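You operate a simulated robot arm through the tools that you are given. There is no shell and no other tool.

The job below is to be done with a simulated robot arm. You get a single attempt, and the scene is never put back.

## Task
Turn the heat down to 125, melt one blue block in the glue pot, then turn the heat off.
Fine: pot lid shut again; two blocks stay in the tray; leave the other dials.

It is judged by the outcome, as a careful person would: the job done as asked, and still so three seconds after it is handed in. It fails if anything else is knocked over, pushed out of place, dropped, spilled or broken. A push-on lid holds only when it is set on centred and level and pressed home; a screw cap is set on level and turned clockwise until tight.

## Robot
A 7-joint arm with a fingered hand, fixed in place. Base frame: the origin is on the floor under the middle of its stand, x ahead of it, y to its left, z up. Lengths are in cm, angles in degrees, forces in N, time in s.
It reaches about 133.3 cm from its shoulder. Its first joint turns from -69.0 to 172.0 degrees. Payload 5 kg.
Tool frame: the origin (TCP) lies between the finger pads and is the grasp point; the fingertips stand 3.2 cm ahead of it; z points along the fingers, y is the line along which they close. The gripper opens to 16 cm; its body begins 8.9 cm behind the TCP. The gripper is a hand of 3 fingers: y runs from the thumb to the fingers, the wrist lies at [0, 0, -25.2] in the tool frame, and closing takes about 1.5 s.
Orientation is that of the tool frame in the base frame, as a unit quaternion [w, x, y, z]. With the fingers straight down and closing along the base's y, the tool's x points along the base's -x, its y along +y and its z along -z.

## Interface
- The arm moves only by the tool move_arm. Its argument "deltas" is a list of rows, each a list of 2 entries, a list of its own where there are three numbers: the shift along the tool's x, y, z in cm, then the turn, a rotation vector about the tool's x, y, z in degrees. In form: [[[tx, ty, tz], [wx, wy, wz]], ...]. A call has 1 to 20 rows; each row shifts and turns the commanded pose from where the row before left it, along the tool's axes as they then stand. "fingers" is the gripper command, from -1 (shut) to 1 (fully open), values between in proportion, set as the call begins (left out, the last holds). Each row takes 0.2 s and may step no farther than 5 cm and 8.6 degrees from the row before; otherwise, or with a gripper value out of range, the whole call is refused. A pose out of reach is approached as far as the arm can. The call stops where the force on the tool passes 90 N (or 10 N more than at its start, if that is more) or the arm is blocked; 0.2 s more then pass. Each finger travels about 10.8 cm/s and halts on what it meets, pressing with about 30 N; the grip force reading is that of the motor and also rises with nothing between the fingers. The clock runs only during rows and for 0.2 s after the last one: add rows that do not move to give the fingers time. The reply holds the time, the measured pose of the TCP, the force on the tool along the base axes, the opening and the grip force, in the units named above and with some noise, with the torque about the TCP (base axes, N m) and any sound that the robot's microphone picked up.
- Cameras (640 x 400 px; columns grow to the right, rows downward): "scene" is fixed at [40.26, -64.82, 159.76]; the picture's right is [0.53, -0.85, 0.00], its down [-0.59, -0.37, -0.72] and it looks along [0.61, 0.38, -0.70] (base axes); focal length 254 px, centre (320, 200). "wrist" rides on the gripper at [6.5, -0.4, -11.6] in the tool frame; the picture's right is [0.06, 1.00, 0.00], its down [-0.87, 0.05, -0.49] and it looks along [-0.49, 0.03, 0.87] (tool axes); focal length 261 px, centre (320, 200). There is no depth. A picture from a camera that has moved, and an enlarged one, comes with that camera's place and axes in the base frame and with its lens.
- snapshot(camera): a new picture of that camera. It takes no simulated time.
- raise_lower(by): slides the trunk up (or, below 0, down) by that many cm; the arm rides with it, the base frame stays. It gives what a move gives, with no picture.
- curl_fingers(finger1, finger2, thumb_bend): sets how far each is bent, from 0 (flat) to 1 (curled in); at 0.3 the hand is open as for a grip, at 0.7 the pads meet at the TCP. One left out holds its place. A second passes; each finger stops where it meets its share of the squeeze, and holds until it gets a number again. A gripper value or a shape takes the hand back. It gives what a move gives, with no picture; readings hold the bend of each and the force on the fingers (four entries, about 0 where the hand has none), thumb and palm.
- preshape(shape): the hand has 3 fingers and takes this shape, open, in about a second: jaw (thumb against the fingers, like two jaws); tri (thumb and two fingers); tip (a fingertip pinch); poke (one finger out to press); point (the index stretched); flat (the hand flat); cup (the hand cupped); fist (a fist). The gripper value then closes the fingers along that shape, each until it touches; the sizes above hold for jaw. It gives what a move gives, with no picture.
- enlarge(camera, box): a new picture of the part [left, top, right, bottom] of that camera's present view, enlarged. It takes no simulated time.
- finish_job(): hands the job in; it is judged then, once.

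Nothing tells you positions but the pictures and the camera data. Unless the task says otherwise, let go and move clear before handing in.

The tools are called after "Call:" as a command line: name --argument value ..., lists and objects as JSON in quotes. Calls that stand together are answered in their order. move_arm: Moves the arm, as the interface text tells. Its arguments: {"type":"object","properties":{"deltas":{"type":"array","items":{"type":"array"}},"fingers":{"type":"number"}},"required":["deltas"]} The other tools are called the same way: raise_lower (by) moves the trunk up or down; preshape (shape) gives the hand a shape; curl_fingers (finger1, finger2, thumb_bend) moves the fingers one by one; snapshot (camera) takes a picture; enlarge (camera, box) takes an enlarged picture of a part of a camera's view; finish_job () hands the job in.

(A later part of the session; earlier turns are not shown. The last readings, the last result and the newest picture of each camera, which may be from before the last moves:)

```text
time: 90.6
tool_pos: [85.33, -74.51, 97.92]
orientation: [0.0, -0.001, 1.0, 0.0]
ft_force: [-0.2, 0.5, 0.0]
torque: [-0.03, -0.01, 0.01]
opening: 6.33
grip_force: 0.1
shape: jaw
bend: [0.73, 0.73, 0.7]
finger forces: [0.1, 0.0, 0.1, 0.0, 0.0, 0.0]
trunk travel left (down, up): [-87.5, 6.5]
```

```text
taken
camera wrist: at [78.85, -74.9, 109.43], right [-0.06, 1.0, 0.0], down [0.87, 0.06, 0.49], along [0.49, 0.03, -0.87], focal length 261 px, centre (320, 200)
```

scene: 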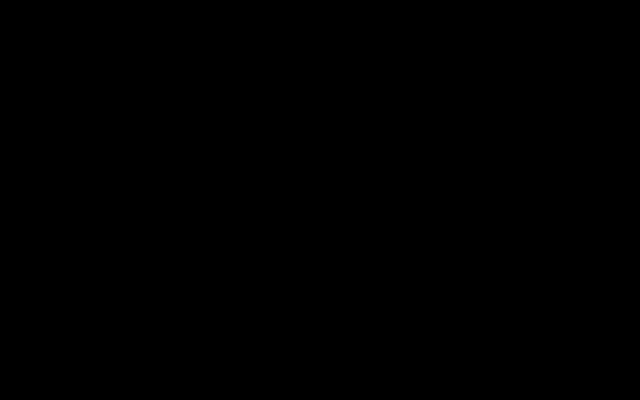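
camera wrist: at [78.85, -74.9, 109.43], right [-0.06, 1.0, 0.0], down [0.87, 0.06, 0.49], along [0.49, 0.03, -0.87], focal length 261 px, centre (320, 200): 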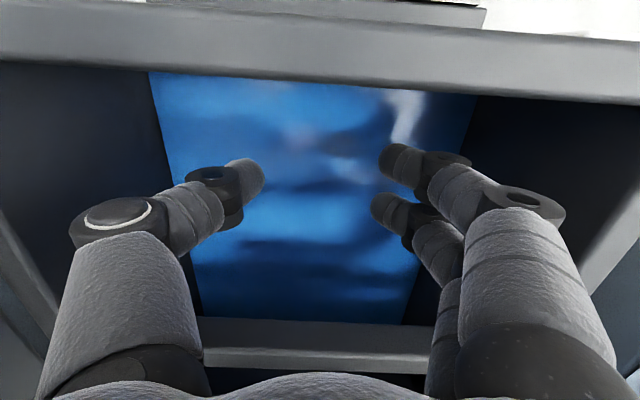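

The fingers are open and anything left in the grip is in the pot. I'll rise above the lid's top edge and tilt the hand 20°, to straddle the lid's free edge and lower it under control.

Call:
move_arm --deltas '[[[0, 0, -3], [0, 0, 0]], [[0, 0, -4], [0, 0, 0]], [[0, 0, -4], [0, 0, 0]], [[0, 0, -4], [0, 0, 0]], [[0, 0, -4], [0, 0, 0]], [[0, 0, -4], [0, 0, 0]], [[0, 0, -4], [0, 0, 0]], [[0, 0, -4], [0, 0, 0]], [[0, 0, -4], [0, 0, 0]], [[0, 0, 0], [7, 0, 0]], [[0, 0, 0], [7, 0, 0]], [[0, 0, 0], [6, 0, 0]], [[0, 0, 0], [0, 0, 0]]]'

Call:
snapshot --camera "wrist"

Call:
snapshot --camera "scene"

```text
time: 93.4
tool_pos: [85.22, -74.32, 133.02]
orientation: [0.001, -0.001, 0.985, -0.174]
ft_force: [-0.5, 0.0, -0.5]
torque: [0.03, -0.02, -0.04]
opening: 6.39
grip_force: 0.1
shape: jaw
bend: [0.73, 0.73, 0.7]
finger forces: [0.0, 0.0, 0.0, 0.0, 0.0, 0.1]
trunk travel left (down, up): [-87.5, 6.5]
```

```text
taken
camera wrist: at [78.87, -70.76, 144.0], right [-0.06, 0.94, -0.34], down [0.87, 0.22, 0.44], along [0.49, -0.27, -0.83], focal length 261 px, centre (320, 200)
```

wrist: 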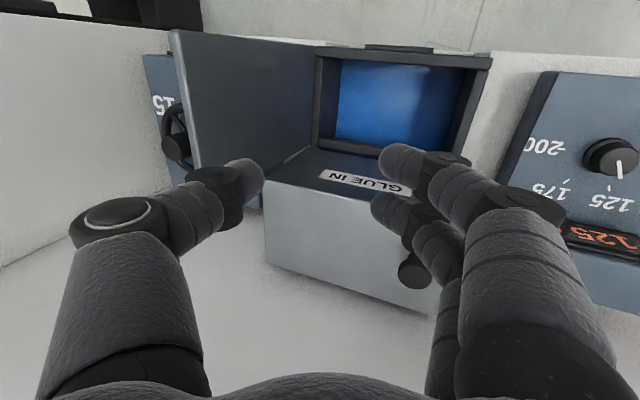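

```text
taken
```

scene: 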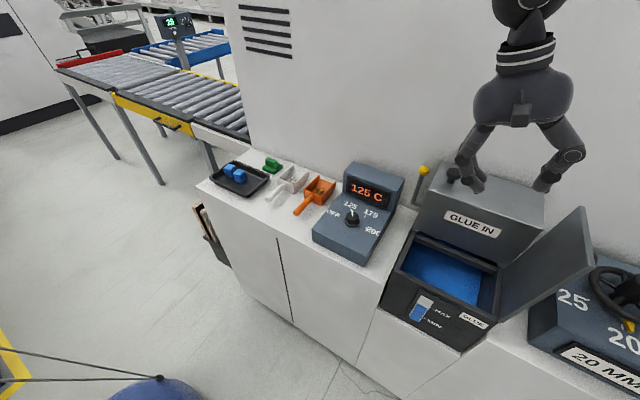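

The scene confirms blue glue in the level window, two blocks in the tray and 125 C on the display. The lid's free edge is at about y -89, z 126.5, so I'll bring the hand over it with the thumb beyond and the fingers on the near side.

Call:
move_arm --deltas '[[[0, -3.4, 1.24], [0, 0, 0]], [[0, -3.4, 1.24], [0, 0, 0]], [[0, -3.4, 1.24], [0, 0, 0]], [[0, -3.4, 1.24], [0, 0, 0]], [[0, 0, 0], [0, 0, 0]]]'

Call:
snapshot --camera "wrist"

```text
time: 94.6
tool_pos: [85.21, -88.81, 132.93]
orientation: [0.001, -0.001, 0.985, -0.174]
ft_force: [-0.2, 0.2, 0.4]
torque: [-0.01, -0.06, 0.0]
opening: 6.37
grip_force: 0.0
shape: jaw
bend: [0.73, 0.73, 0.7]
finger forces: [0.1, 0.1, 0.0, 0.0, 0.0, 0.0]
trunk travel left (down, up): [-87.5, 6.5]
```

```text
taken
camera wrist: at [78.75, -85.28, 143.93], right [-0.06, 0.94, -0.34], down [0.87, 0.22, 0.44], along [0.49, -0.27, -0.83], focal length 261 px, centre (320, 200)
```

wrist: 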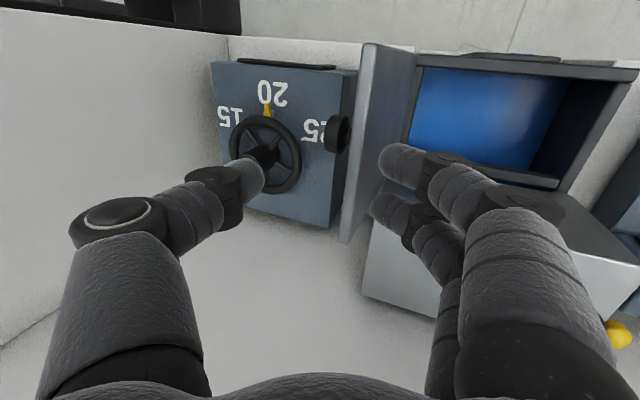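

The hand is straddling the lid, thumb and knob on the far side and the two fingers on the near side. I'll go down so the fingers overlap the plate's edge.

Call:
move_arm --deltas '[[[0, 1.1, 1.6], [0, 0, 0]], [[0, 0.75, 1.85], [0, 0, 0]], [[0, 0.75, 1.85], [0, 0, 0]], [[0, 0, 0], [0, 0, 0]]]'

Call:
snapshot --camera "wrist"

```text
time: 95.6
tool_pos: [85.34, -88.13, 127.03]
orientation: [0.001, -0.001, 0.985, -0.174]
ft_force: [0.6, -0.4, -0.5]
torque: [-0.01, 0.0, 0.03]
opening: 6.36
grip_force: 0.0
shape: jaw
bend: [0.73, 0.73, 0.7]
finger forces: [0.0, 0.0, 0.0, 0.0, 0.0, 0.0]
trunk travel left (down, up): [-87.5, 6.5]
```

```text
taken
camera wrist: at [78.89, -84.69, 138.11], right [-0.06, 0.94, -0.34], down [0.87, 0.22, 0.44], along [0.49, -0.27, -0.83], focal length 261 px, centre (320, 200)
```

wrist: 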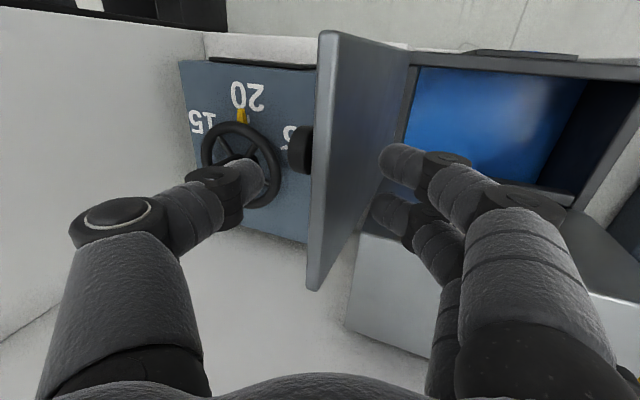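

The plate is now between the thumb and the fingers. I'll close loosely around it so I can guide it down in both directions.

Call:
move_arm --deltas '[[[0, 0, 0], [0, 0, 0]], [[0, 0, 0], [0, 0, 0]], [[0, 0, 0], [0, 0, 0]]]' --fingers -0.6

Call:
snapshot --camera "wrist"

```text
time: 96.4
tool_pos: [85.37, -88.25, 127.0]
orientation: [0.001, -0.001, 0.985, -0.174]
ft_force: [-0.5, 0.3, -0.6]
torque: [-0.02, 0.04, 0.01]
opening: 3.22
grip_force: 0.2
shape: jaw
bend: [0.73, 0.73, 0.7]
finger forces: [0.1, 0.0, 0.0, 0.0, 0.0, 0.0]
trunk travel left (down, up): [-87.5, 6.5]
```

```text
taken
camera wrist: at [78.9, -84.74, 138.08], right [-0.06, 0.94, -0.34], down [0.87, 0.22, 0.44], along [0.49, -0.27, -0.83], focal length 261 px, centre (320, 200)
```

wrist: 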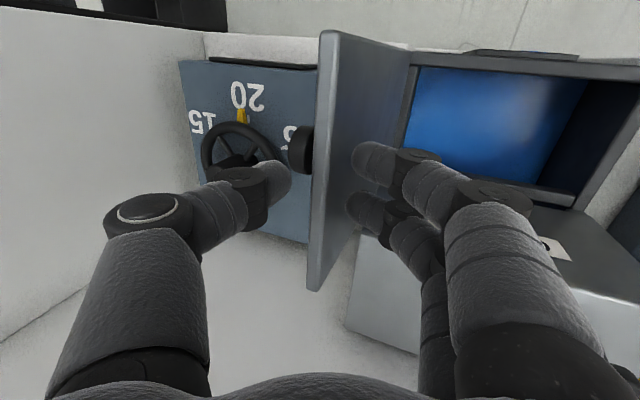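

Now I'll move along the closing arc, pushing the lid past vertical with the thumb.

Call:
move_arm --deltas '[[[0, 1.57, -0.62], [0, 0, 0]], [[0, 1.61, -0.51], [0, 0, 0]], [[0, 1.64, -0.4], [0, 0, 0]], [[0, 0, 0], [0, 0, 0]]]'

Call:
snapshot --camera "wrist"

```text
time: 97.4
tool_pos: [85.52, -83.24, 126.74]
orientation: [0.002, -0.001, 0.985, -0.174]
ft_force: [0.1, 0.0, -0.5]
torque: [0.03, -0.01, 0.0]
opening: 3.21
grip_force: 0.1
shape: jaw
bend: [0.73, 0.73, 0.7]
finger forces: [0.0, 0.1, 0.1, 0.1, 0.1, 0.0]
trunk travel left (down, up): [-87.5, 6.5]
```

```text
taken
camera wrist: at [79.02, -79.7, 137.79], right [-0.06, 0.94, -0.34], down [0.87, 0.22, 0.44], along [0.49, -0.27, -0.83], focal length 261 px, centre (320, 200)
```

wrist: 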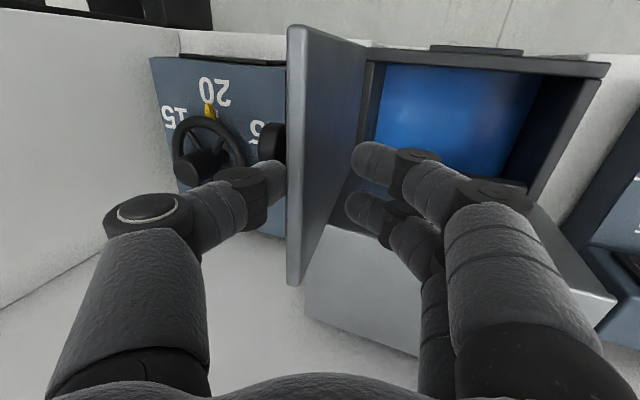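

The lid has just passed vertical with hardly any force. I'll continue down, rotating the hand with it.

Call:
move_arm --deltas '[[[0, 1.66, -0.29], [4, 0, 0]], [[0, 1.66, -0.29], [4, 0, 0]], [[0, 1.66, -0.29], [4, 0, 0]], [[0, 0, 0], [0, 0, 0]]]'

Call:
snapshot --camera "wrist"

```text
time: 98.4
tool_pos: [85.23, -78.44, 125.55]
orientation: [0.001, -0.001, 0.961, -0.276]
ft_force: [0.2, 1.1, -0.5]
torque: [0.04, 0.04, -0.01]
opening: 3.23
grip_force: 0.0
shape: jaw
bend: [0.73, 0.73, 0.7]
finger forces: [0.6, 0.5, 0.1, 0.1, 0.0, 0.0]
trunk travel left (down, up): [-87.5, 6.5]
```

```text
taken
camera wrist: at [78.79, -72.74, 135.63], right [-0.06, 0.85, -0.53], down [0.87, 0.31, 0.39], along [0.49, -0.43, -0.75], focal length 261 px, centre (320, 200)
```

wrist: 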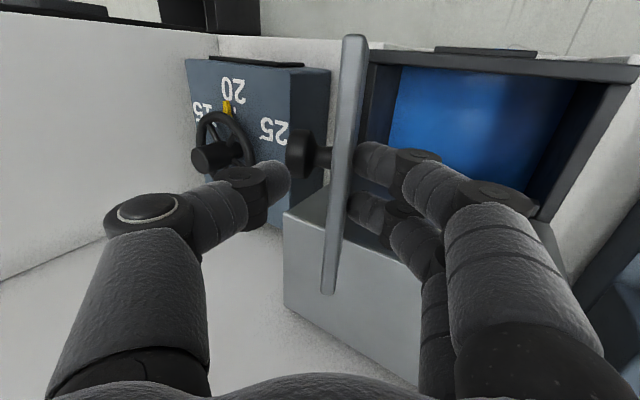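

The lid now rests lightly on the two fingers. I'll keep lowering along the arc.

Call:
move_arm --deltas '[[[0, 1.66, -0.29], [4, 0, 0]], [[0, 1.66, -0.29], [4, 0, 0]], [[0, 1.66, -0.29], [4, 0, 0]], [[0, 1.66, -0.29], [4, 0, 0]], [[0, 0, 0], [0, 0, 0]]]'

Call:
snapshot --camera "wrist"

```text
time: 99.6
tool_pos: [85.09, -72.49, 122.26]
orientation: [0.0, 0.0, 0.914, -0.406]
ft_force: [0.9, 1.9, -0.6]
torque: [0.07, -0.04, -0.01]
opening: 3.24
grip_force: 0.0
shape: jaw
bend: [0.73, 0.73, 0.7]
finger forces: [0.7, 0.9, 0.0, 0.0, 0.0, 0.0]
trunk travel left (down, up): [-87.5, 6.5]
```

```text
taken
camera wrist: at [78.67, -64.25, 130.3], right [-0.06, 0.67, -0.74], down [0.87, 0.4, 0.29], along [0.49, -0.63, -0.6], focal length 261 px, centre (320, 200)
```

wrist: 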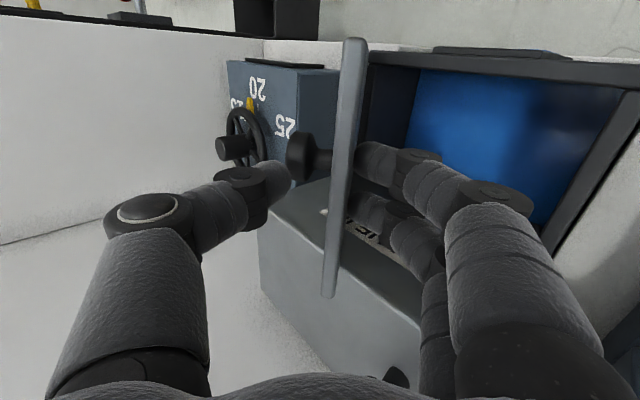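

Smooth. Continuing down.

Call:
move_arm --deltas '[[[0, 1.66, -0.29], [4, 0, 0]], [[0, 1.66, -0.29], [4, 0, 0]], [[0, 1.66, -0.29], [4, 0, 0]], [[0, 1.66, -0.29], [4, 0, 0]], [[0, 0, 0], [0, 0, 0]]]'

Call:
snapshot --camera "wrist"

Call:
snapshot --camera "scene"

```text
time: 100.8
tool_pos: [90.45, -72.19, 114.18]
orientation: [0.006, -0.003, 0.851, -0.526]
ft_force: [-7.4, 7.6, 3.8]
torque: [0.34, -0.42, 0.83]
opening: 3.31
grip_force: 0.1
shape: jaw
bend: [0.73, 0.73, 0.7]
finger forces: [1.0, 1.1, 0.0, 0.0, 0.0, 10.5]
out of reach, approached as far as the arm can: row 2, 3, 4
trunk travel left (down, up): [-87.5, 6.5]
```

```text
taken
camera wrist: at [83.88, -62.12, 119.63], right [-0.06, 0.44, -0.89], down [0.86, 0.47, 0.18], along [0.5, -0.76, -0.41], focal length 261 px, centre (320, 200)
```

wrist: 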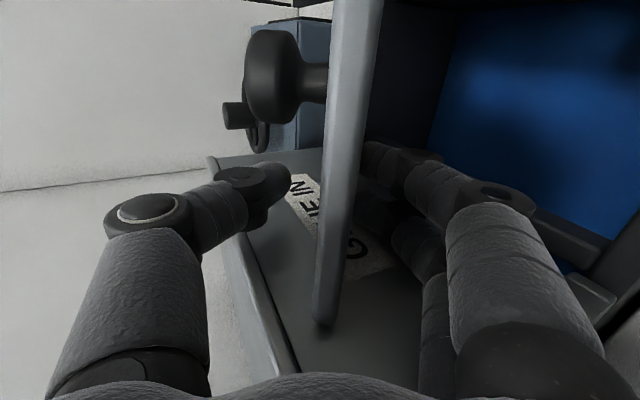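

```text
taken
```

scene: 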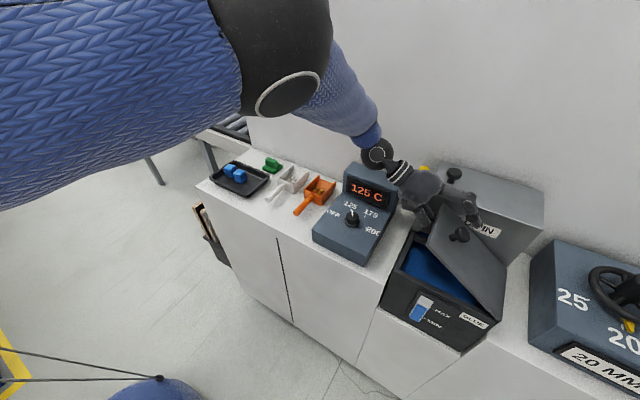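

The hand tilt ran into a wrist limit and the hand slid sideways (x 90) and deeper along the lid, though it's still supporting it at about 38°. I'll back out along the lid, return to x≈85 and take some of the tilt off.

Call:
move_arm --deltas '[[[1.31, -0.25, -1.41], [-3, 0, 0]], [[1.31, -0.17, -1.42], [-3, 0, 0]], [[0, 0, 0], [0, 0, 0]]]'

Call:
snapshot --camera "wrist"

```text
time: 101.6
tool_pos: [88.12, -70.23, 115.5]
orientation: [0.003, -0.001, 0.875, -0.484]
ft_force: [-0.6, 2.2, -0.7]
torque: [0.03, -0.01, -0.02]
opening: 3.29
grip_force: 0.1
shape: jaw
bend: [0.73, 0.73, 0.7]
finger forces: [0.7, 0.8, 0.0, 0.0, 0.0, 0.0]
out of reach, approached as far as the arm can: row 1
trunk travel left (down, up): [-87.5, 6.5]
```

```text
taken
camera wrist: at [81.64, -60.7, 121.96], right [-0.06, 0.53, -0.84], down [0.87, 0.45, 0.22], along [0.5, -0.72, -0.49], focal length 261 px, centre (320, 200)
```

wrist: 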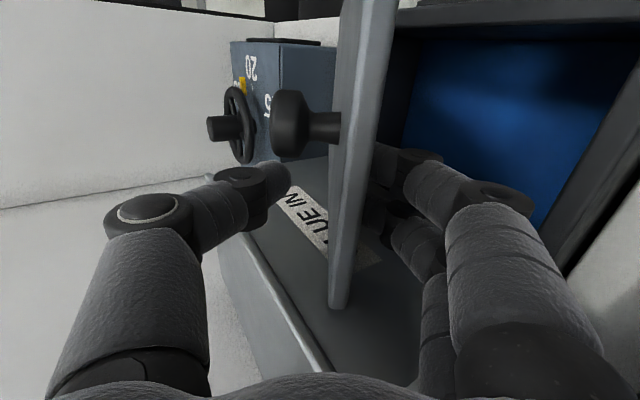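

Call:
move_arm --deltas '[[[1.45, -0.16, -1.63], [-3, 0, 0]], [[1.45, -0.07, -1.64], [-3, 0, 0]], [[0, 0, 0], [0, 0, 0]]]'

Call:
snapshot --camera "wrist"

Call:
snapshot --camera "scene"

```text
time: 102.4
tool_pos: [85.16, -67.59, 117.6]
orientation: [0.003, -0.002, 0.9, -0.436]
ft_force: [-0.9, 1.4, -0.2]
torque: [0.02, 0.04, 0.0]
opening: 3.27
grip_force: 0.0
shape: jaw
bend: [0.73, 0.73, 0.7]
finger forces: [0.6, 0.5, 0.1, 0.0, 0.0, 0.1]
trunk travel left (down, up): [-87.5, 6.5]
```

```text
taken
camera wrist: at [78.61, -58.78, 125.03], right [-0.06, 0.62, -0.78], down [0.87, 0.42, 0.26], along [0.5, -0.66, -0.56], focal length 261 px, centre (320, 200)
```

wrist: 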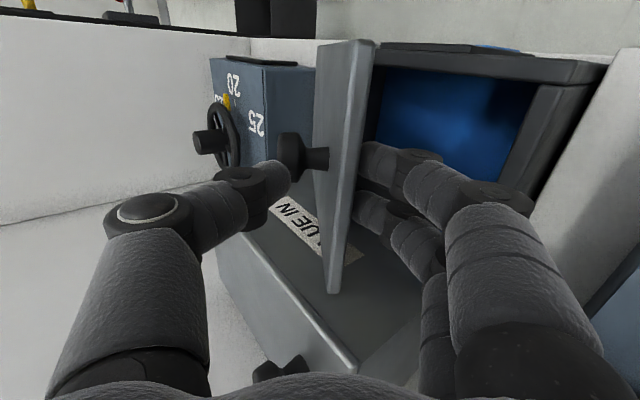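

```text
taken
```

scene: 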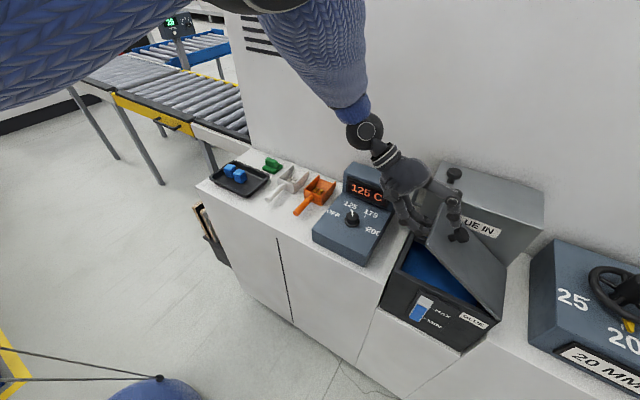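

Good: the hand is back at x≈85 with the lid resting lightly on the fingers at about 38°. I'll keep lowering with the tilt fixed.

Call:
move_arm --deltas '[[[0, 1.27, 0.04], [0, 0, 0]], [[0, 1.27, 0.1], [0, 0, 0]], [[0, 1.26, 0.17], [0, 0, 0]], [[0, 0, 0], [0, 0, 0]]]'

Call:
snapshot --camera "wrist"

```text
time: 103.4
tool_pos: [85.18, -65.52, 114.42]
orientation: [0.001, 0.0, 0.899, -0.439]
ft_force: [-0.2, 0.2, -2.2]
torque: [0.0, 0.03, -0.03]
opening: 3.26
grip_force: 0.0
shape: jaw
bend: [0.73, 0.73, 0.7]
finger forces: [0.7, 0.7, 0.1, 0.0, 0.0, 0.0]
trunk travel left (down, up): [-87.5, 6.5]
```

```text
taken
camera wrist: at [78.59, -56.72, 121.85], right [-0.06, 0.61, -0.79], down [0.87, 0.42, 0.26], along [0.49, -0.67, -0.56], focal length 261 px, centre (320, 200)
```

wrist: 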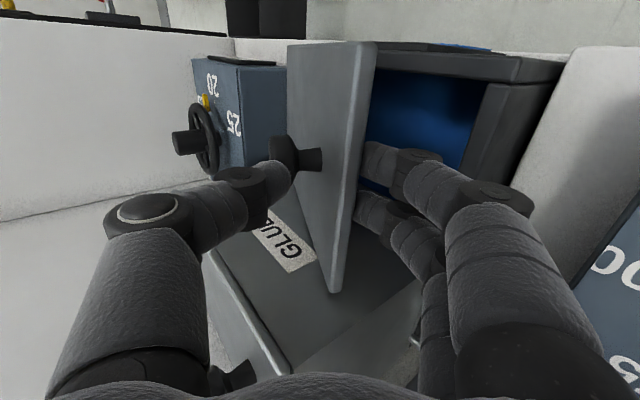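

Call:
move_arm --deltas '[[[0, 1.25, 0.24], [0, 0, 0]], [[0, 1.23, 0.3], [0, 0, 0]], [[0, 1.21, 0.37], [0, 0, 0]], [[0, 0, 0], [0, 0, 0]]]'

Call:
snapshot --camera "wrist"

Call:
enlarge --camera "scene" --box '[330, 120, 530, 320]'

```text
time: 104.4
tool_pos: [85.11, -63.76, 111.0]
orientation: [0.002, -0.001, 0.898, -0.439]
ft_force: [5.5, 2.4, 2.6]
torque: [-0.95, 0.1, 0.23]
opening: 3.4
grip_force: 29.9
shape: jaw
bend: [0.72, 0.72, 0.7]
finger forces: [13.9, 14.0, 0.0, 0.1, 31.7, 0.0]
trunk travel left (down, up): [-87.5, 6.5]
```

```text
taken
camera wrist: at [78.68, -55.0, 118.44], right [-0.06, 0.61, -0.79], down [0.87, 0.42, 0.26], along [0.49, -0.67, -0.56], focal length 261 px, centre (320, 200)
```

wrist: 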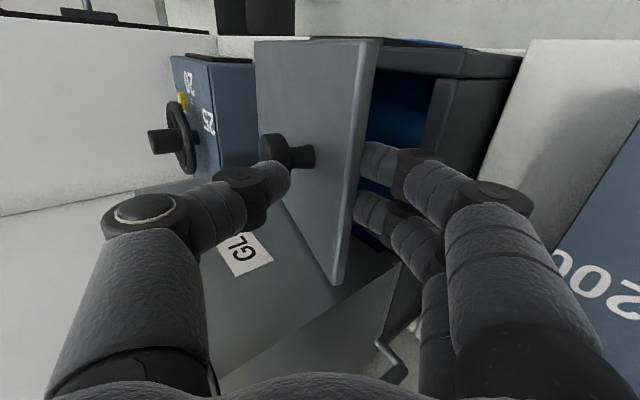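

```text
2.00 times, centred on (430, 220) of scene
camera zoom: at [40.26, -64.82, 159.76], right [0.53, -0.85, 0.0], down [-0.59, -0.37, -0.72], along [0.61, 0.38, -0.7], focal length 508 px, centre (100, 160)
```

zoom: 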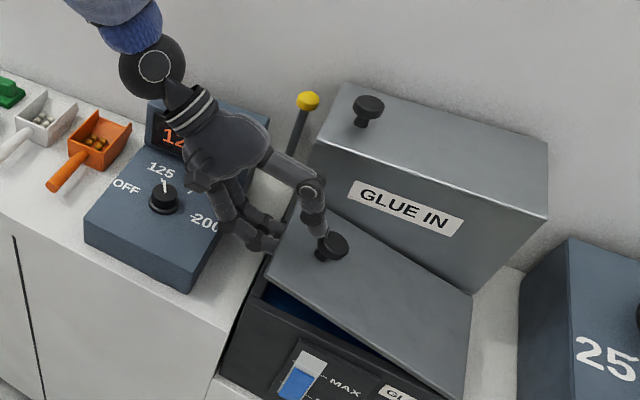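

The thumb and fingers are now pinching the lid because of the angle mismatch. I'll open slightly so it rests freely on the fingers.

Call:
move_arm --deltas '[[[0, 0, 0], [0, 0, 0]], [[0, 0, 0], [0, 0, 0]], [[0, 0, 0], [0, 0, 0]]]' --fingers -0.3

Call:
snapshot --camera "wrist"

```text
time: 105.2
tool_pos: [85.11, -63.92, 110.92]
orientation: [0.001, 0.0, 0.899, -0.438]
ft_force: [0.2, 0.0, -1.6]
torque: [-0.03, 0.0, 0.01]
opening: 5.6
grip_force: 0.1
shape: jaw
bend: [0.73, 0.73, 0.7]
finger forces: [0.8, 0.8, 0.0, 0.1, 0.0, 0.0]
trunk travel left (down, up): [-87.5, 6.5]
```

```text
taken
camera wrist: at [78.61, -55.11, 118.36], right [-0.06, 0.61, -0.79], down [0.87, 0.42, 0.26], along [0.49, -0.67, -0.56], focal length 261 px, centre (320, 200)
```

wrist: 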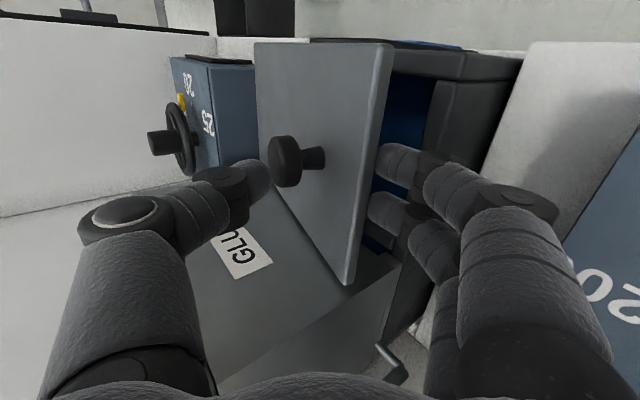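

The lid rests on the fingers at about 12°. I'll lower one more step, then slide the fingers out so it settles the last bit.

Call:
move_arm --deltas '[[[0, 1.2, 0.43], [0, 0, 0]], [[0, 0, 0], [0, 0, 0]]]'

Call:
move_arm --deltas '[[[0, 0, -0.8], [0, 0, 0]], [[0, 0, -0.8], [0, 0, 0]], [[0, 0, -0.8], [0, 0, 0]], [[0, 0, 0], [0, 0, 0]]]'

Call:
snapshot --camera "wrist"

```text
time: 105.8
tool_pos: [84.96, -63.38, 109.72]
orientation: [0.002, -0.001, 0.899, -0.438]
ft_force: [0.1, 0.2, -0.8]
torque: [-0.02, -0.01, 0.02]
opening: 5.66
grip_force: 0.0
shape: jaw
bend: [0.73, 0.73, 0.7]
finger forces: [0.8, 0.8, 0.0, 0.0, 0.0, 0.0]
trunk travel left (down, up): [-87.5, 6.5]
```

```text
time: 106.8
tool_pos: [85.04, -61.61, 111.27]
orientation: [0.002, -0.001, 0.899, -0.438]
ft_force: [-0.1, 0.3, -0.6]
torque: [0.01, 0.01, 0.01]
opening: 5.62
grip_force: 0.1
shape: jaw
bend: [0.73, 0.73, 0.7]
finger forces: [0.1, 0.0, 0.0, 0.0, 0.1, 0.0]
trunk travel left (down, up): [-87.5, 6.5]
```

```text
taken
camera wrist: at [78.51, -52.64, 118.68], right [-0.06, 0.61, -0.79], down [0.87, 0.42, 0.26], along [0.49, -0.67, -0.56], focal length 261 px, centre (320, 200)
```

wrist: 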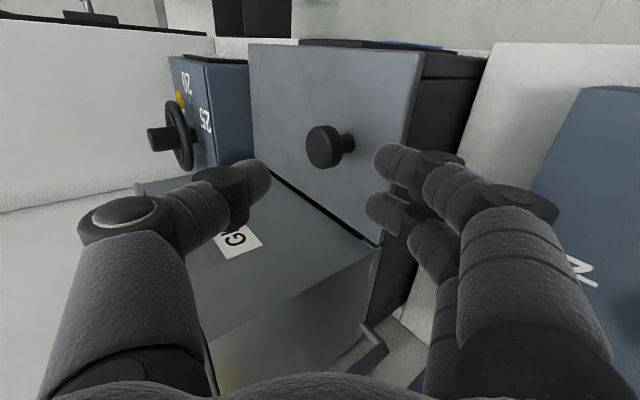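

The fingers are out and the lid looks shut. I'll back away and up to check it properly.

Call:
move_arm --deltas '[[[0, 0, -2], [0, 0, 0]], [[0, 0, -3], [0, 0, 0]], [[0, 0, -4], [0, 0, 0]], [[0, 0, -4], [-7, 0, 0]], [[0, 0, -3], [-8, 0, 0]], [[0, 0, -2], [-8, 0, 0]], [[0, 0, -2], [-8, 0, 0]], [[0, 0, 0], [-8, 0, 0]], [[0, 0, 0], [-8, 0, 0]], [[0, 0, 0], [-5, 0, 0]], [[0, 0, 0], [0, 0, 0]]]'

Call:
snapshot --camera "wrist"

Call:
snapshot --camera "scene"

```text
time: 109.2
tool_pos: [87.28, -48.68, 122.27]
orientation: [0.0, -0.001, 1.0, 0.001]
ft_force: [-0.4, 0.2, -0.5]
torque: [-0.03, -0.01, -0.01]
opening: 5.57
grip_force: 0.1
shape: jaw
bend: [0.73, 0.73, 0.7]
finger forces: [0.1, 0.0, 0.0, 0.0, 0.0, 0.0]
out of reach, approached as far as the arm can: row 1, 2, 3
trunk travel left (down, up): [-87.5, 6.5]
```

```text
taken
camera wrist: at [80.88, -49.16, 133.83], right [-0.06, 1.0, 0.0], down [0.87, 0.06, 0.49], along [0.49, 0.03, -0.87], focal length 261 px, centre (320, 200)
```

wrist: 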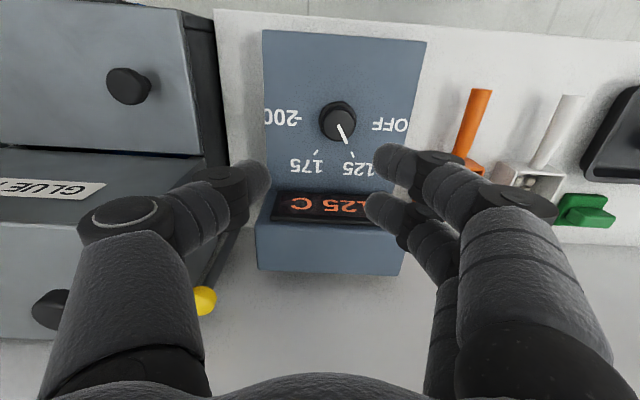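

```text
taken
```

scene: 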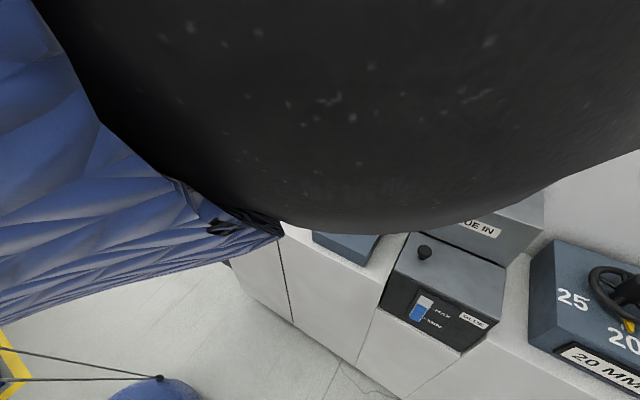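

The lid is down and the window shows blue. Now to turn the heat off: I'll centre over the dial knob again, with the hand turned 30° clockwise ready for a 60° counter-clockwise turn.

Call:
move_arm --deltas '[[[-0.4, 1.1, 2.5], [0, 0, 0]], [[-0.4, 1.1, 2.5], [0, 0, 0]], [[0, 0, 2.5], [0, 0, 0]], [[0, 0, 2.5], [0, 0, 0]], [[0, 0, 0], [0, 0, 7.5]], [[0, 0, 0], [0, 0, 7.5]], [[0, 0, 0], [0, 0, 7.5]], [[0, 0, 0], [0, 0, 7.5]], [[0, 0, 0], [0, 0, 0]]]' --fingers -0.1

Call:
snapshot --camera "wrist"

Call:
enlarge --camera "wrist" --box '[220, 60, 420, 210]'

```text
time: 111.2
tool_pos: [88.13, -46.45, 112.09]
orientation: [0.0, 0.259, 0.966, 0.0]
ft_force: [-0.5, 0.0, 0.9]
torque: [-0.01, -0.01, 0.0]
opening: 7.18
grip_force: 0.0
shape: jaw
bend: [0.73, 0.73, 0.7]
finger forces: [0.0, 0.0, 0.0, 0.1, 0.0, 0.0]
trunk travel left (down, up): [-87.5, 6.5]
```

```text
taken
camera wrist: at [82.28, -43.55, 123.7], right [0.44, 0.9, 0.0], down [0.78, -0.39, 0.49], along [0.44, -0.22, -0.87], focal length 261 px, centre (320, 200)
```

wrist: 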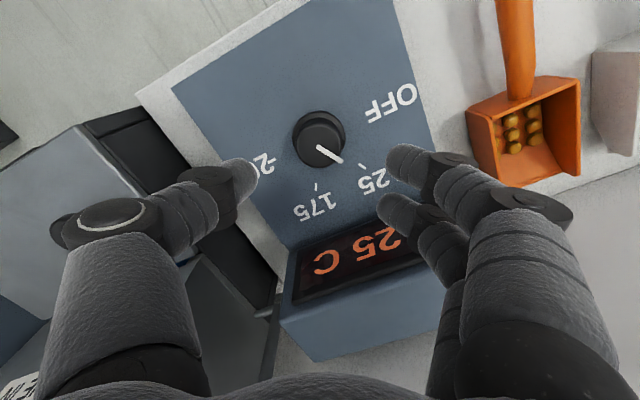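

```text
2.67 times, centred on (320, 135) of wrist
camera zoom: at [82.28, -43.55, 123.7], right [0.44, 0.9, 0.0], down [0.78, -0.39, 0.49], along [0.44, -0.22, -0.87], focal length 695 px, centre (320, 373)
```

zoom: 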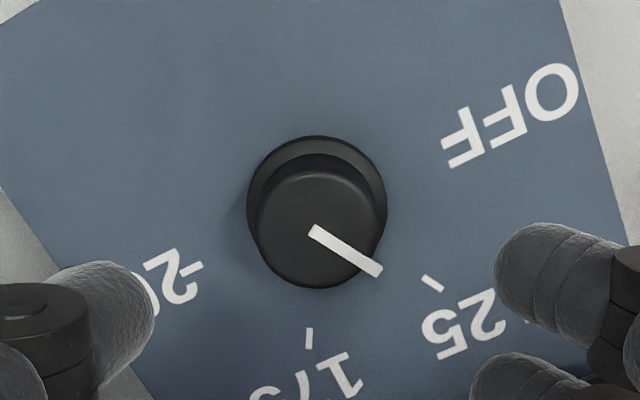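

Well centred on the knob. I'll lower the fingers around it to the depth that worked before and grip.

Call:
move_arm --deltas '[[[0, 0, 2.5], [0, 0, 0]], [[0, 0, 2.5], [0, 0, 0]], [[0, 0, 1.7], [0, 0, 0]], [[0, 0, 0.8], [0, 0, 0]], [[0, 0, 0], [0, 0, 0]]]'

Call:
enlarge --camera "wrist" --box '[200, 80, 440, 260]'

```text
time: 112.4
tool_pos: [88.23, -46.49, 104.73]
orientation: [0.001, 0.258, 0.966, 0.001]
ft_force: [0.7, 0.1, 0.2]
torque: [-0.01, 0.01, 0.03]
opening: 7.16
grip_force: 0.1
shape: jaw
bend: [0.73, 0.73, 0.7]
finger forces: [0.1, 0.0, 0.0, 0.1, 0.1, 0.0]
trunk travel left (down, up): [-87.5, 6.5]
```

```text
2.22 times, centred on (320, 170) of wrist
camera zoom: at [82.34, -43.65, 116.29], right [0.44, 0.9, 0.0], down [0.78, -0.39, 0.49], along [0.44, -0.22, -0.87], focal length 579 px, centre (320, 267)
```

zoom: 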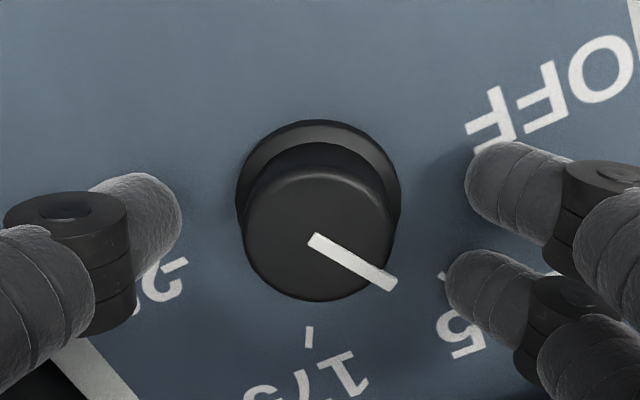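

Call:
move_arm --deltas '[[[0, 0, 0.3], [0, 0, 0]], [[0, 0, 0], [0, 0, 0]], [[0, 0, 0], [0, 0, 0]], [[0, 0, 0], [0, 0, 0]], [[0, 0, 0], [0, 0, 0]]]' --fingers -0.6

Call:
enlarge --camera "wrist" --box '[200, 80, 440, 260]'

```text
time: 113.6
tool_pos: [88.11, -46.61, 104.39]
orientation: [0.0, 0.258, 0.966, 0.0]
ft_force: [-0.8, -2.0, 2.0]
torque: [-0.08, 0.04, -0.03]
opening: 3.31
grip_force: 0.0
shape: jaw
bend: [0.73, 0.73, 0.7]
finger forces: [0.2, 0.1, 0.1, 0.0, 3.0, 0.0]
trunk travel left (down, up): [-87.5, 6.5]
```

```text
2.22 times, centred on (320, 170) of wrist
camera zoom: at [82.34, -43.69, 116.0], right [0.44, 0.9, 0.0], down [0.78, -0.39, 0.49], along [0.44, -0.22, -0.87], focal length 579 px, centre (320, 267)
```

zoom: 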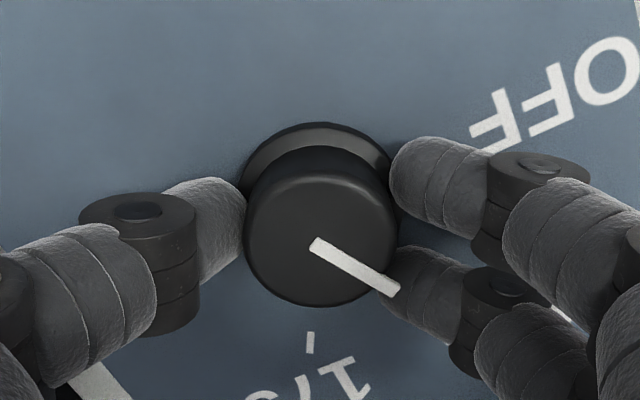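

Just touching; I'll close a bit more for a firm hold before turning.

Call:
move_arm --deltas '[[[0, 0, 0], [0, 0, 0]], [[0, 0, 0], [0, 0, 0]], [[0, 0, 0], [0, 0, 0]]]' --fingers -0.7

Call:
enlarge --camera "wrist" --box '[200, 80, 440, 260]'

```text
time: 114.4
tool_pos: [88.17, -46.56, 104.42]
orientation: [0.001, 0.257, 0.966, 0.0]
ft_force: [0.3, -0.6, 3.0]
torque: [0.34, -0.17, -0.01]
opening: 2.88
grip_force: 29.8
shape: jaw
bend: [0.73, 0.73, 0.7]
finger forces: [13.8, 13.2, 0.0, 0.0, 26.3, 0.0]
trunk travel left (down, up): [-87.5, 6.5]
```

```text
2.22 times, centred on (320, 170) of wrist
camera zoom: at [82.35, -43.66, 116.01], right [0.44, 0.9, 0.0], down [0.78, -0.39, 0.49], along [0.44, -0.22, -0.87], focal length 579 px, centre (320, 267)
```

zoom: 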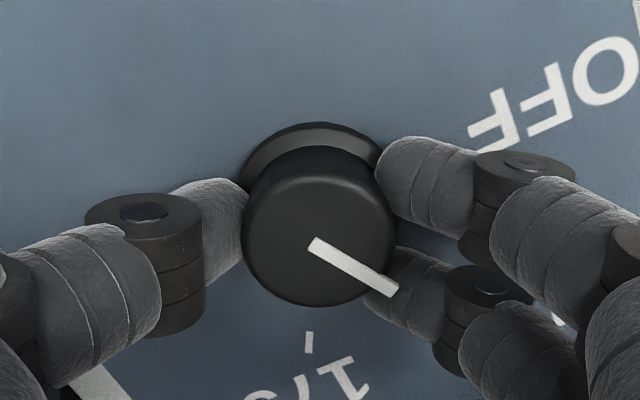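

Firm, even grip (14, 13 and 26 N). I'll turn counter-clockwise 30° and check.

Call:
move_arm --deltas '[[[0, 0, 0], [0, 0, -5]], [[0, 0, 0], [0, 0, -5]], [[0, 0, 0], [0, 0, -5]], [[0, 0, 0], [0, 0, -5]], [[0, 0, 0], [0, 0, -5]], [[0, 0, 0], [0, 0, -5]], [[0, 0, 0], [0, 0, 0]]]'

Call:
snapshot --camera "wrist"

```text
time: 116.0
tool_pos: [88.2, -46.45, 104.46]
orientation: [0.002, -0.002, 1.0, 0.0]
ft_force: [10.3, -1.6, 10.9]
torque: [0.49, -0.27, 0.02]
opening: 2.92
grip_force: 30.1
shape: jaw
bend: [0.73, 0.73, 0.7]
finger forces: [14.1, 15.9, 0.0, 0.1, 27.6, 0.0]
trunk travel left (down, up): [-87.5, 6.5]
```

```text
taken
camera wrist: at [81.65, -46.89, 116.0], right [-0.07, 1.0, 0.0], down [0.87, 0.06, 0.49], along [0.49, 0.03, -0.87], focal length 261 px, centre (320, 200)
```

wrist: 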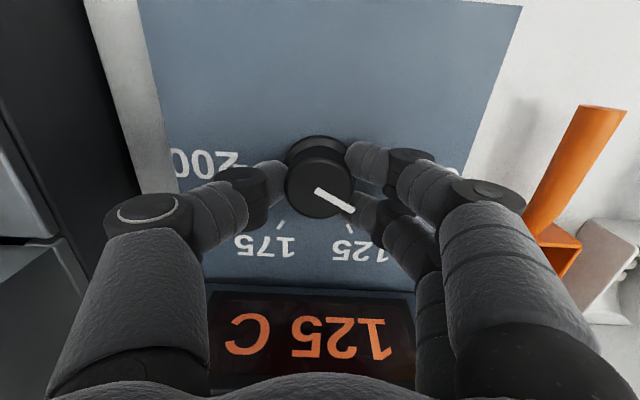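

The pointer is halfway between 125 and OFF. I'll turn the remaining 30°.

Call:
move_arm --deltas '[[[0, 0, 0], [0, 0, -5]], [[0, 0, 0], [0, 0, -5]], [[0, 0, 0], [0, 0, -5]], [[0, 0, 0], [0, 0, -5]], [[0, 0, 0], [0, 0, -5]], [[0, 0, 0], [0, 0, -5]], [[0, 0, 0], [0, 0, 0]]]'

Call:
snapshot --camera "wrist"

Call:
enlarge --camera "wrist" --box '[200, 80, 440, 260]'

```text
time: 117.6
tool_pos: [88.11, -46.49, 104.54]
orientation: [0.0, -0.26, 0.966, 0.0]
ft_force: [-1.5, 5.7, 8.8]
torque: [0.64, 0.27, -0.14]
opening: 2.87
grip_force: 30.0
shape: jaw
bend: [0.73, 0.73, 0.7]
finger forces: [16.9, 18.2, 0.1, 0.0, 25.8, 0.1]
trunk travel left (down, up): [-87.5, 6.5]
```

```text
taken
camera wrist: at [82.75, -50.06, 116.02], right [-0.56, 0.83, 0.0], down [0.72, 0.48, 0.49], along [0.41, 0.27, -0.87], focal length 261 px, centre (320, 200)
```

wrist: 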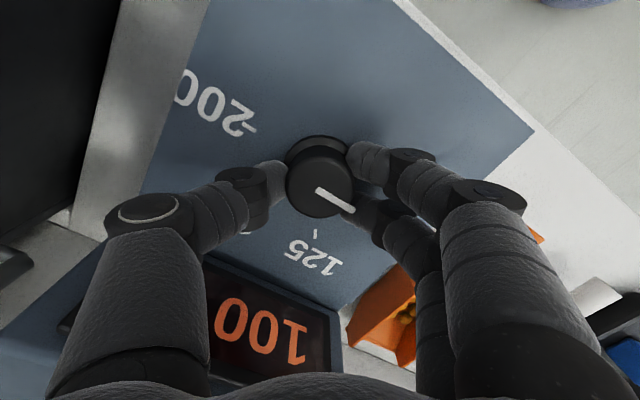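

```text
2.22 times, centred on (320, 170) of wrist
camera zoom: at [82.75, -50.06, 116.02], right [-0.56, 0.83, 0.0], down [0.72, 0.48, 0.49], along [0.41, 0.27, -0.87], focal length 579 px, centre (320, 267)
```

zoom: 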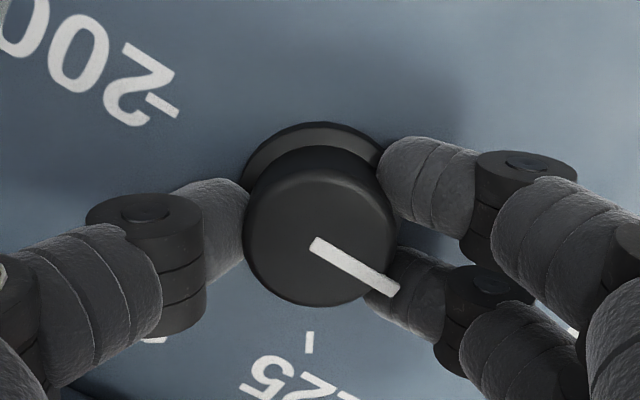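

The pointer is at 90° (OFF) and the display is dropping (100). I'll release gently and watch it.

Call:
move_arm --deltas '[[[0, 0, 0], [0, 0, 0]], [[0, 0, 0], [0, 0, 0]]]' --fingers -0.45

Call:
move_arm --deltas '[[[0, 0, 0], [0, 0, 0]], [[0, 0, 0], [0, 0, 0]]]' --fingers -0.1

Call:
move_arm --deltas '[[[0, 0, -2], [0, 0, 0]], [[0, 0, -3], [0, 0, 0]], [[0, 0, -3], [0, 0, 0]], [[0, 0, 0], [0, 0, 0]]]'

Call:
snapshot --camera "wrist"

Call:
enlarge --camera "wrist" --box '[220, 60, 420, 210]'

```text
time: 118.2
tool_pos: [88.06, -46.65, 104.32]
orientation: [0.0, -0.26, 0.966, -0.001]
ft_force: [0.1, 0.0, 2.3]
torque: [-0.04, 0.01, -0.02]
opening: 4.34
grip_force: 0.0
shape: jaw
bend: [0.74, 0.74, 0.7]
finger forces: [0.8, 0.8, 0.0, 0.1, 0.4, 0.0]
trunk travel left (down, up): [-87.5, 6.5]
```

```text
time: 118.8
tool_pos: [88.27, -46.47, 104.4]
orientation: [0.0, -0.26, 0.965, -0.001]
ft_force: [1.0, -0.6, 1.7]
torque: [0.01, 0.07, 0.04]
opening: 7.07
grip_force: 0.1
shape: jaw
bend: [0.73, 0.73, 0.7]
finger forces: [1.0, 0.9, 0.1, 0.0, 0.0, 0.0]
trunk travel left (down, up): [-87.5, 6.5]
```

```text
time: 119.8
tool_pos: [88.15, -46.87, 112.2]
orientation: [0.001, -0.26, 0.966, -0.001]
ft_force: [-0.4, -0.4, -0.8]
torque: [-0.01, 0.04, 0.02]
opening: 7.13
grip_force: 0.1
shape: jaw
bend: [0.73, 0.73, 0.7]
finger forces: [0.1, 0.1, 0.0, 0.0, 0.1, 0.0]
trunk travel left (down, up): [-87.5, 6.5]
```

```text
taken
camera wrist: at [82.84, -50.47, 123.88], right [-0.55, 0.83, 0.0], down [0.72, 0.48, 0.49], along [0.41, 0.27, -0.87], focal length 261 px, centre (320, 200)
```

wrist: 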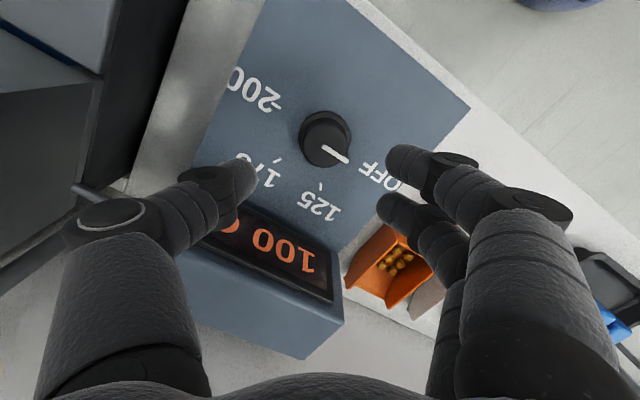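

```text
2.67 times, centred on (320, 135) of wrist
camera zoom: at [82.84, -50.47, 123.88], right [-0.55, 0.83, 0.0], down [0.72, 0.48, 0.49], along [0.41, 0.27, -0.87], focal length 695 px, centre (320, 373)
```

zoom: 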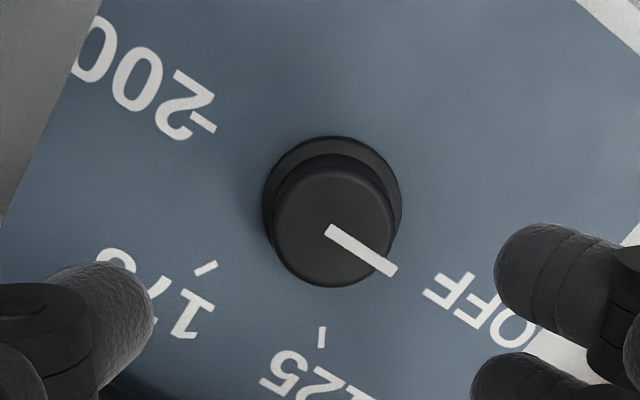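

The pointer is aimed squarely at OFF. I'll wait a few seconds to see whether the display keeps cooling.

Call:
move_arm --deltas '[[[0, 0, -1], [0, 0, 0]], [[0, 0, -1], [0, 0, 0]], [[0, 0, 0], [0, 0, 0]], [[0, 0, 0], [0, 0, 0]], [[0, 0, 0], [0, 0, 0]], [[0, 0, 0], [0, 0, 0]], [[0, 0, 0], [0, 0, 0]], [[0, 0, 0], [0, 0, 0]], [[0, 0, 0], [0, 0, 0]], [[0, 0, 0], [0, 0, 0]], [[0, 0, 0], [0, 0, 0]], [[0, 0, 0], [0, 0, 0]], [[0, 0, 0], [0, 0, 0]], [[0, 0, 0], [0, 0, 0]], [[0, 0, 0], [0, 0, 0]], [[0, 0, 0], [0, 0, 0]], [[0, 0, 0], [0, 0, 0]], [[0, 0, 0], [0, 0, 0]], [[0, 0, 0], [0, 0, 0]], [[0, 0, 0], [0, 0, 0]]]'

Call:
snapshot --camera "wrist"

```text
time: 124.0
tool_pos: [88.12, -46.62, 114.47]
orientation: [0.001, -0.259, 0.966, -0.001]
ft_force: [0.2, 0.5, -0.5]
torque: [0.02, -0.01, -0.01]
opening: 7.13
grip_force: 0.2
shape: jaw
bend: [0.73, 0.73, 0.7]
finger forces: [0.0, 0.0, 0.1, 0.0, 0.0, 0.0]
trunk travel left (down, up): [-87.5, 6.5]
```

```text
taken
camera wrist: at [82.74, -50.21, 126.04], right [-0.55, 0.83, 0.0], down [0.72, 0.48, 0.49], along [0.41, 0.27, -0.87], focal length 261 px, centre (320, 200)
```

wrist: 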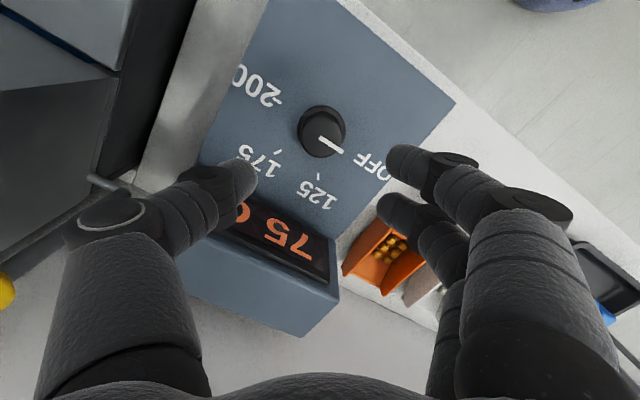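

The display has dropped to 75, so it's cooling with the heat off. I'll rise and check the pot lid closely.

Call:
move_arm --deltas '[[[0, 0, -4], [0, 0, 0]], [[0, 0, -4], [0, 0, 0]], [[0, 0, -3], [0, 0, 0]], [[0, 0, 0], [0, 0, 8]], [[0, 0, 0], [0, 0, 8]], [[0, 0, 0], [0, 0, 8]], [[0, 0, 0], [0, 0, 6]], [[1.5, -4.5, 0], [0, 0, 0]], [[1.5, -4.5, 0], [0, 0, 0]], [[1.5, -4.5, 0], [0, 0, 0]], [[1.5, -4.5, 0], [0, 0, 0]], [[0, 0, 0], [0, 0, 0]]]'

Call:
snapshot --camera "wrist"

Call:
enlarge --camera "wrist" --box '[160, 40, 420, 220]'

```text
time: 126.6
tool_pos: [82.04, -64.6, 125.33]
orientation: [0.0, -0.002, 1.0, -0.001]
ft_force: [0.6, 0.8, -0.5]
torque: [-0.02, 0.03, 0.01]
opening: 7.16
grip_force: 0.0
shape: jaw
bend: [0.73, 0.73, 0.7]
finger forces: [0.1, 0.0, 0.0, 0.1, 0.1, 0.0]
trunk travel left (down, up): [-87.5, 6.5]
```

```text
taken
camera wrist: at [75.6, -64.98, 136.88], right [-0.07, 1.0, 0.0], down [0.87, 0.06, 0.49], along [0.49, 0.03, -0.87], focal length 261 px, centre (320, 200)
```

wrist: 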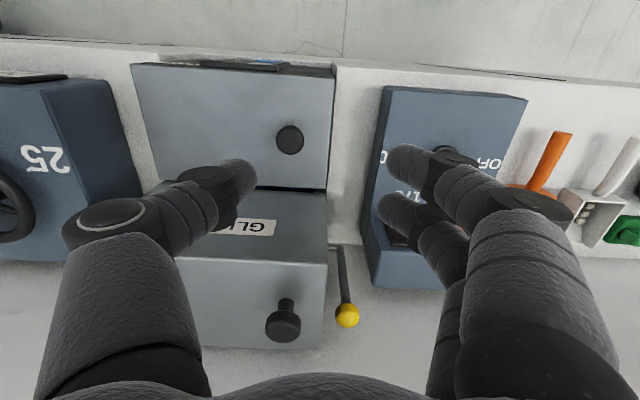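

```text
2.22 times, centred on (290, 130) of wrist
camera zoom: at [75.6, -64.98, 136.88], right [-0.07, 1.0, 0.0], down [0.87, 0.06, 0.49], along [0.49, 0.03, -0.87], focal length 579 px, centre (387, 356)
```

zoom: 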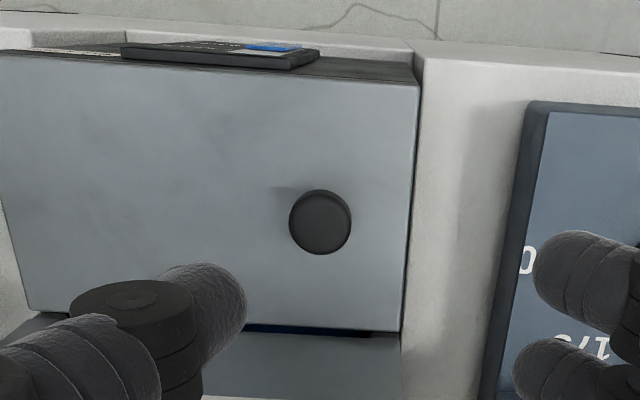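

The lid sits exactly where it was at the start, flat and shut. I'll move the arm clear so the scene camera can verify everything.

Call:
move_arm --deltas '[[[0, 4, -2.5], [0, 0, 0]], [[0, 4, -2.5], [0, 0, 0]], [[0, 4.5, 0], [0, 0, 0]], [[0, 4.5, 0], [0, 0, 0]], [[0, 4.5, 0], [0, 0, 0]], [[0, 4.5, 0], [0, 0, 0]], [[1, 4.5, 0], [0, 0, 0]], [[2, 4.5, 0], [0, 0, 0]], [[2, 4.5, 0], [0, 0, 0]], [[3, 3.5, 0], [0, 0, 0]], [[4, 2, 0], [0, 0, 0]], [[4.5, 1, 0], [0, 0, 0]], [[4.5, 1, 0], [0, 0, 0]], [[4.5, 0, 0], [0, 0, 0]], [[0, 0, 0], [0, 0, 0]]]'

Call:
snapshot --camera "scene"

Call:
snapshot --camera "wrist"

```text
time: 129.8
tool_pos: [56.53, -17.47, 130.13]
orientation: [0.0, -0.001, 1.0, 0.0]
ft_force: [0.6, 0.6, 0.0]
torque: [-0.02, 0.01, 0.01]
opening: 7.17
grip_force: 0.2
shape: jaw
bend: [0.73, 0.73, 0.7]
finger forces: [0.0, 0.0, 0.0, 0.0, 0.0, 0.1]
trunk travel left (down, up): [-87.5, 6.5]
```

```text
taken
```

scene: 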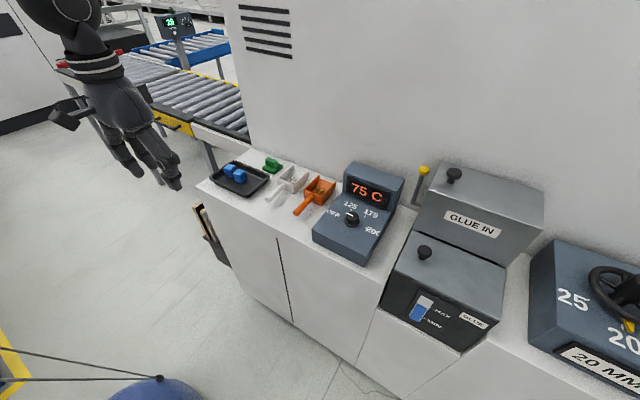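

```text
taken
camera wrist: at [49.97, -17.99, 141.77], right [-0.06, 1.0, 0.0], down [0.87, 0.06, 0.49], along [0.49, 0.03, -0.87], focal length 261 px, centre (320, 200)
```

wrist: 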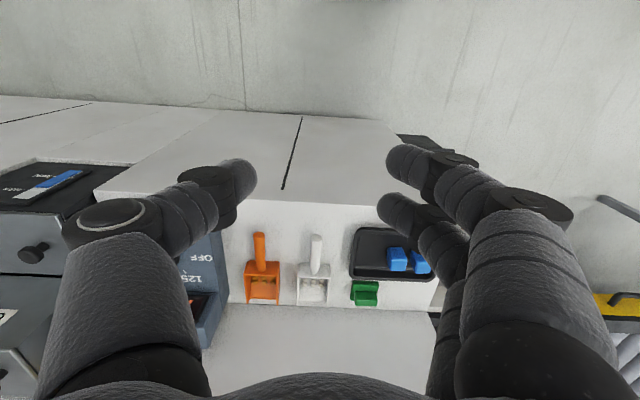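

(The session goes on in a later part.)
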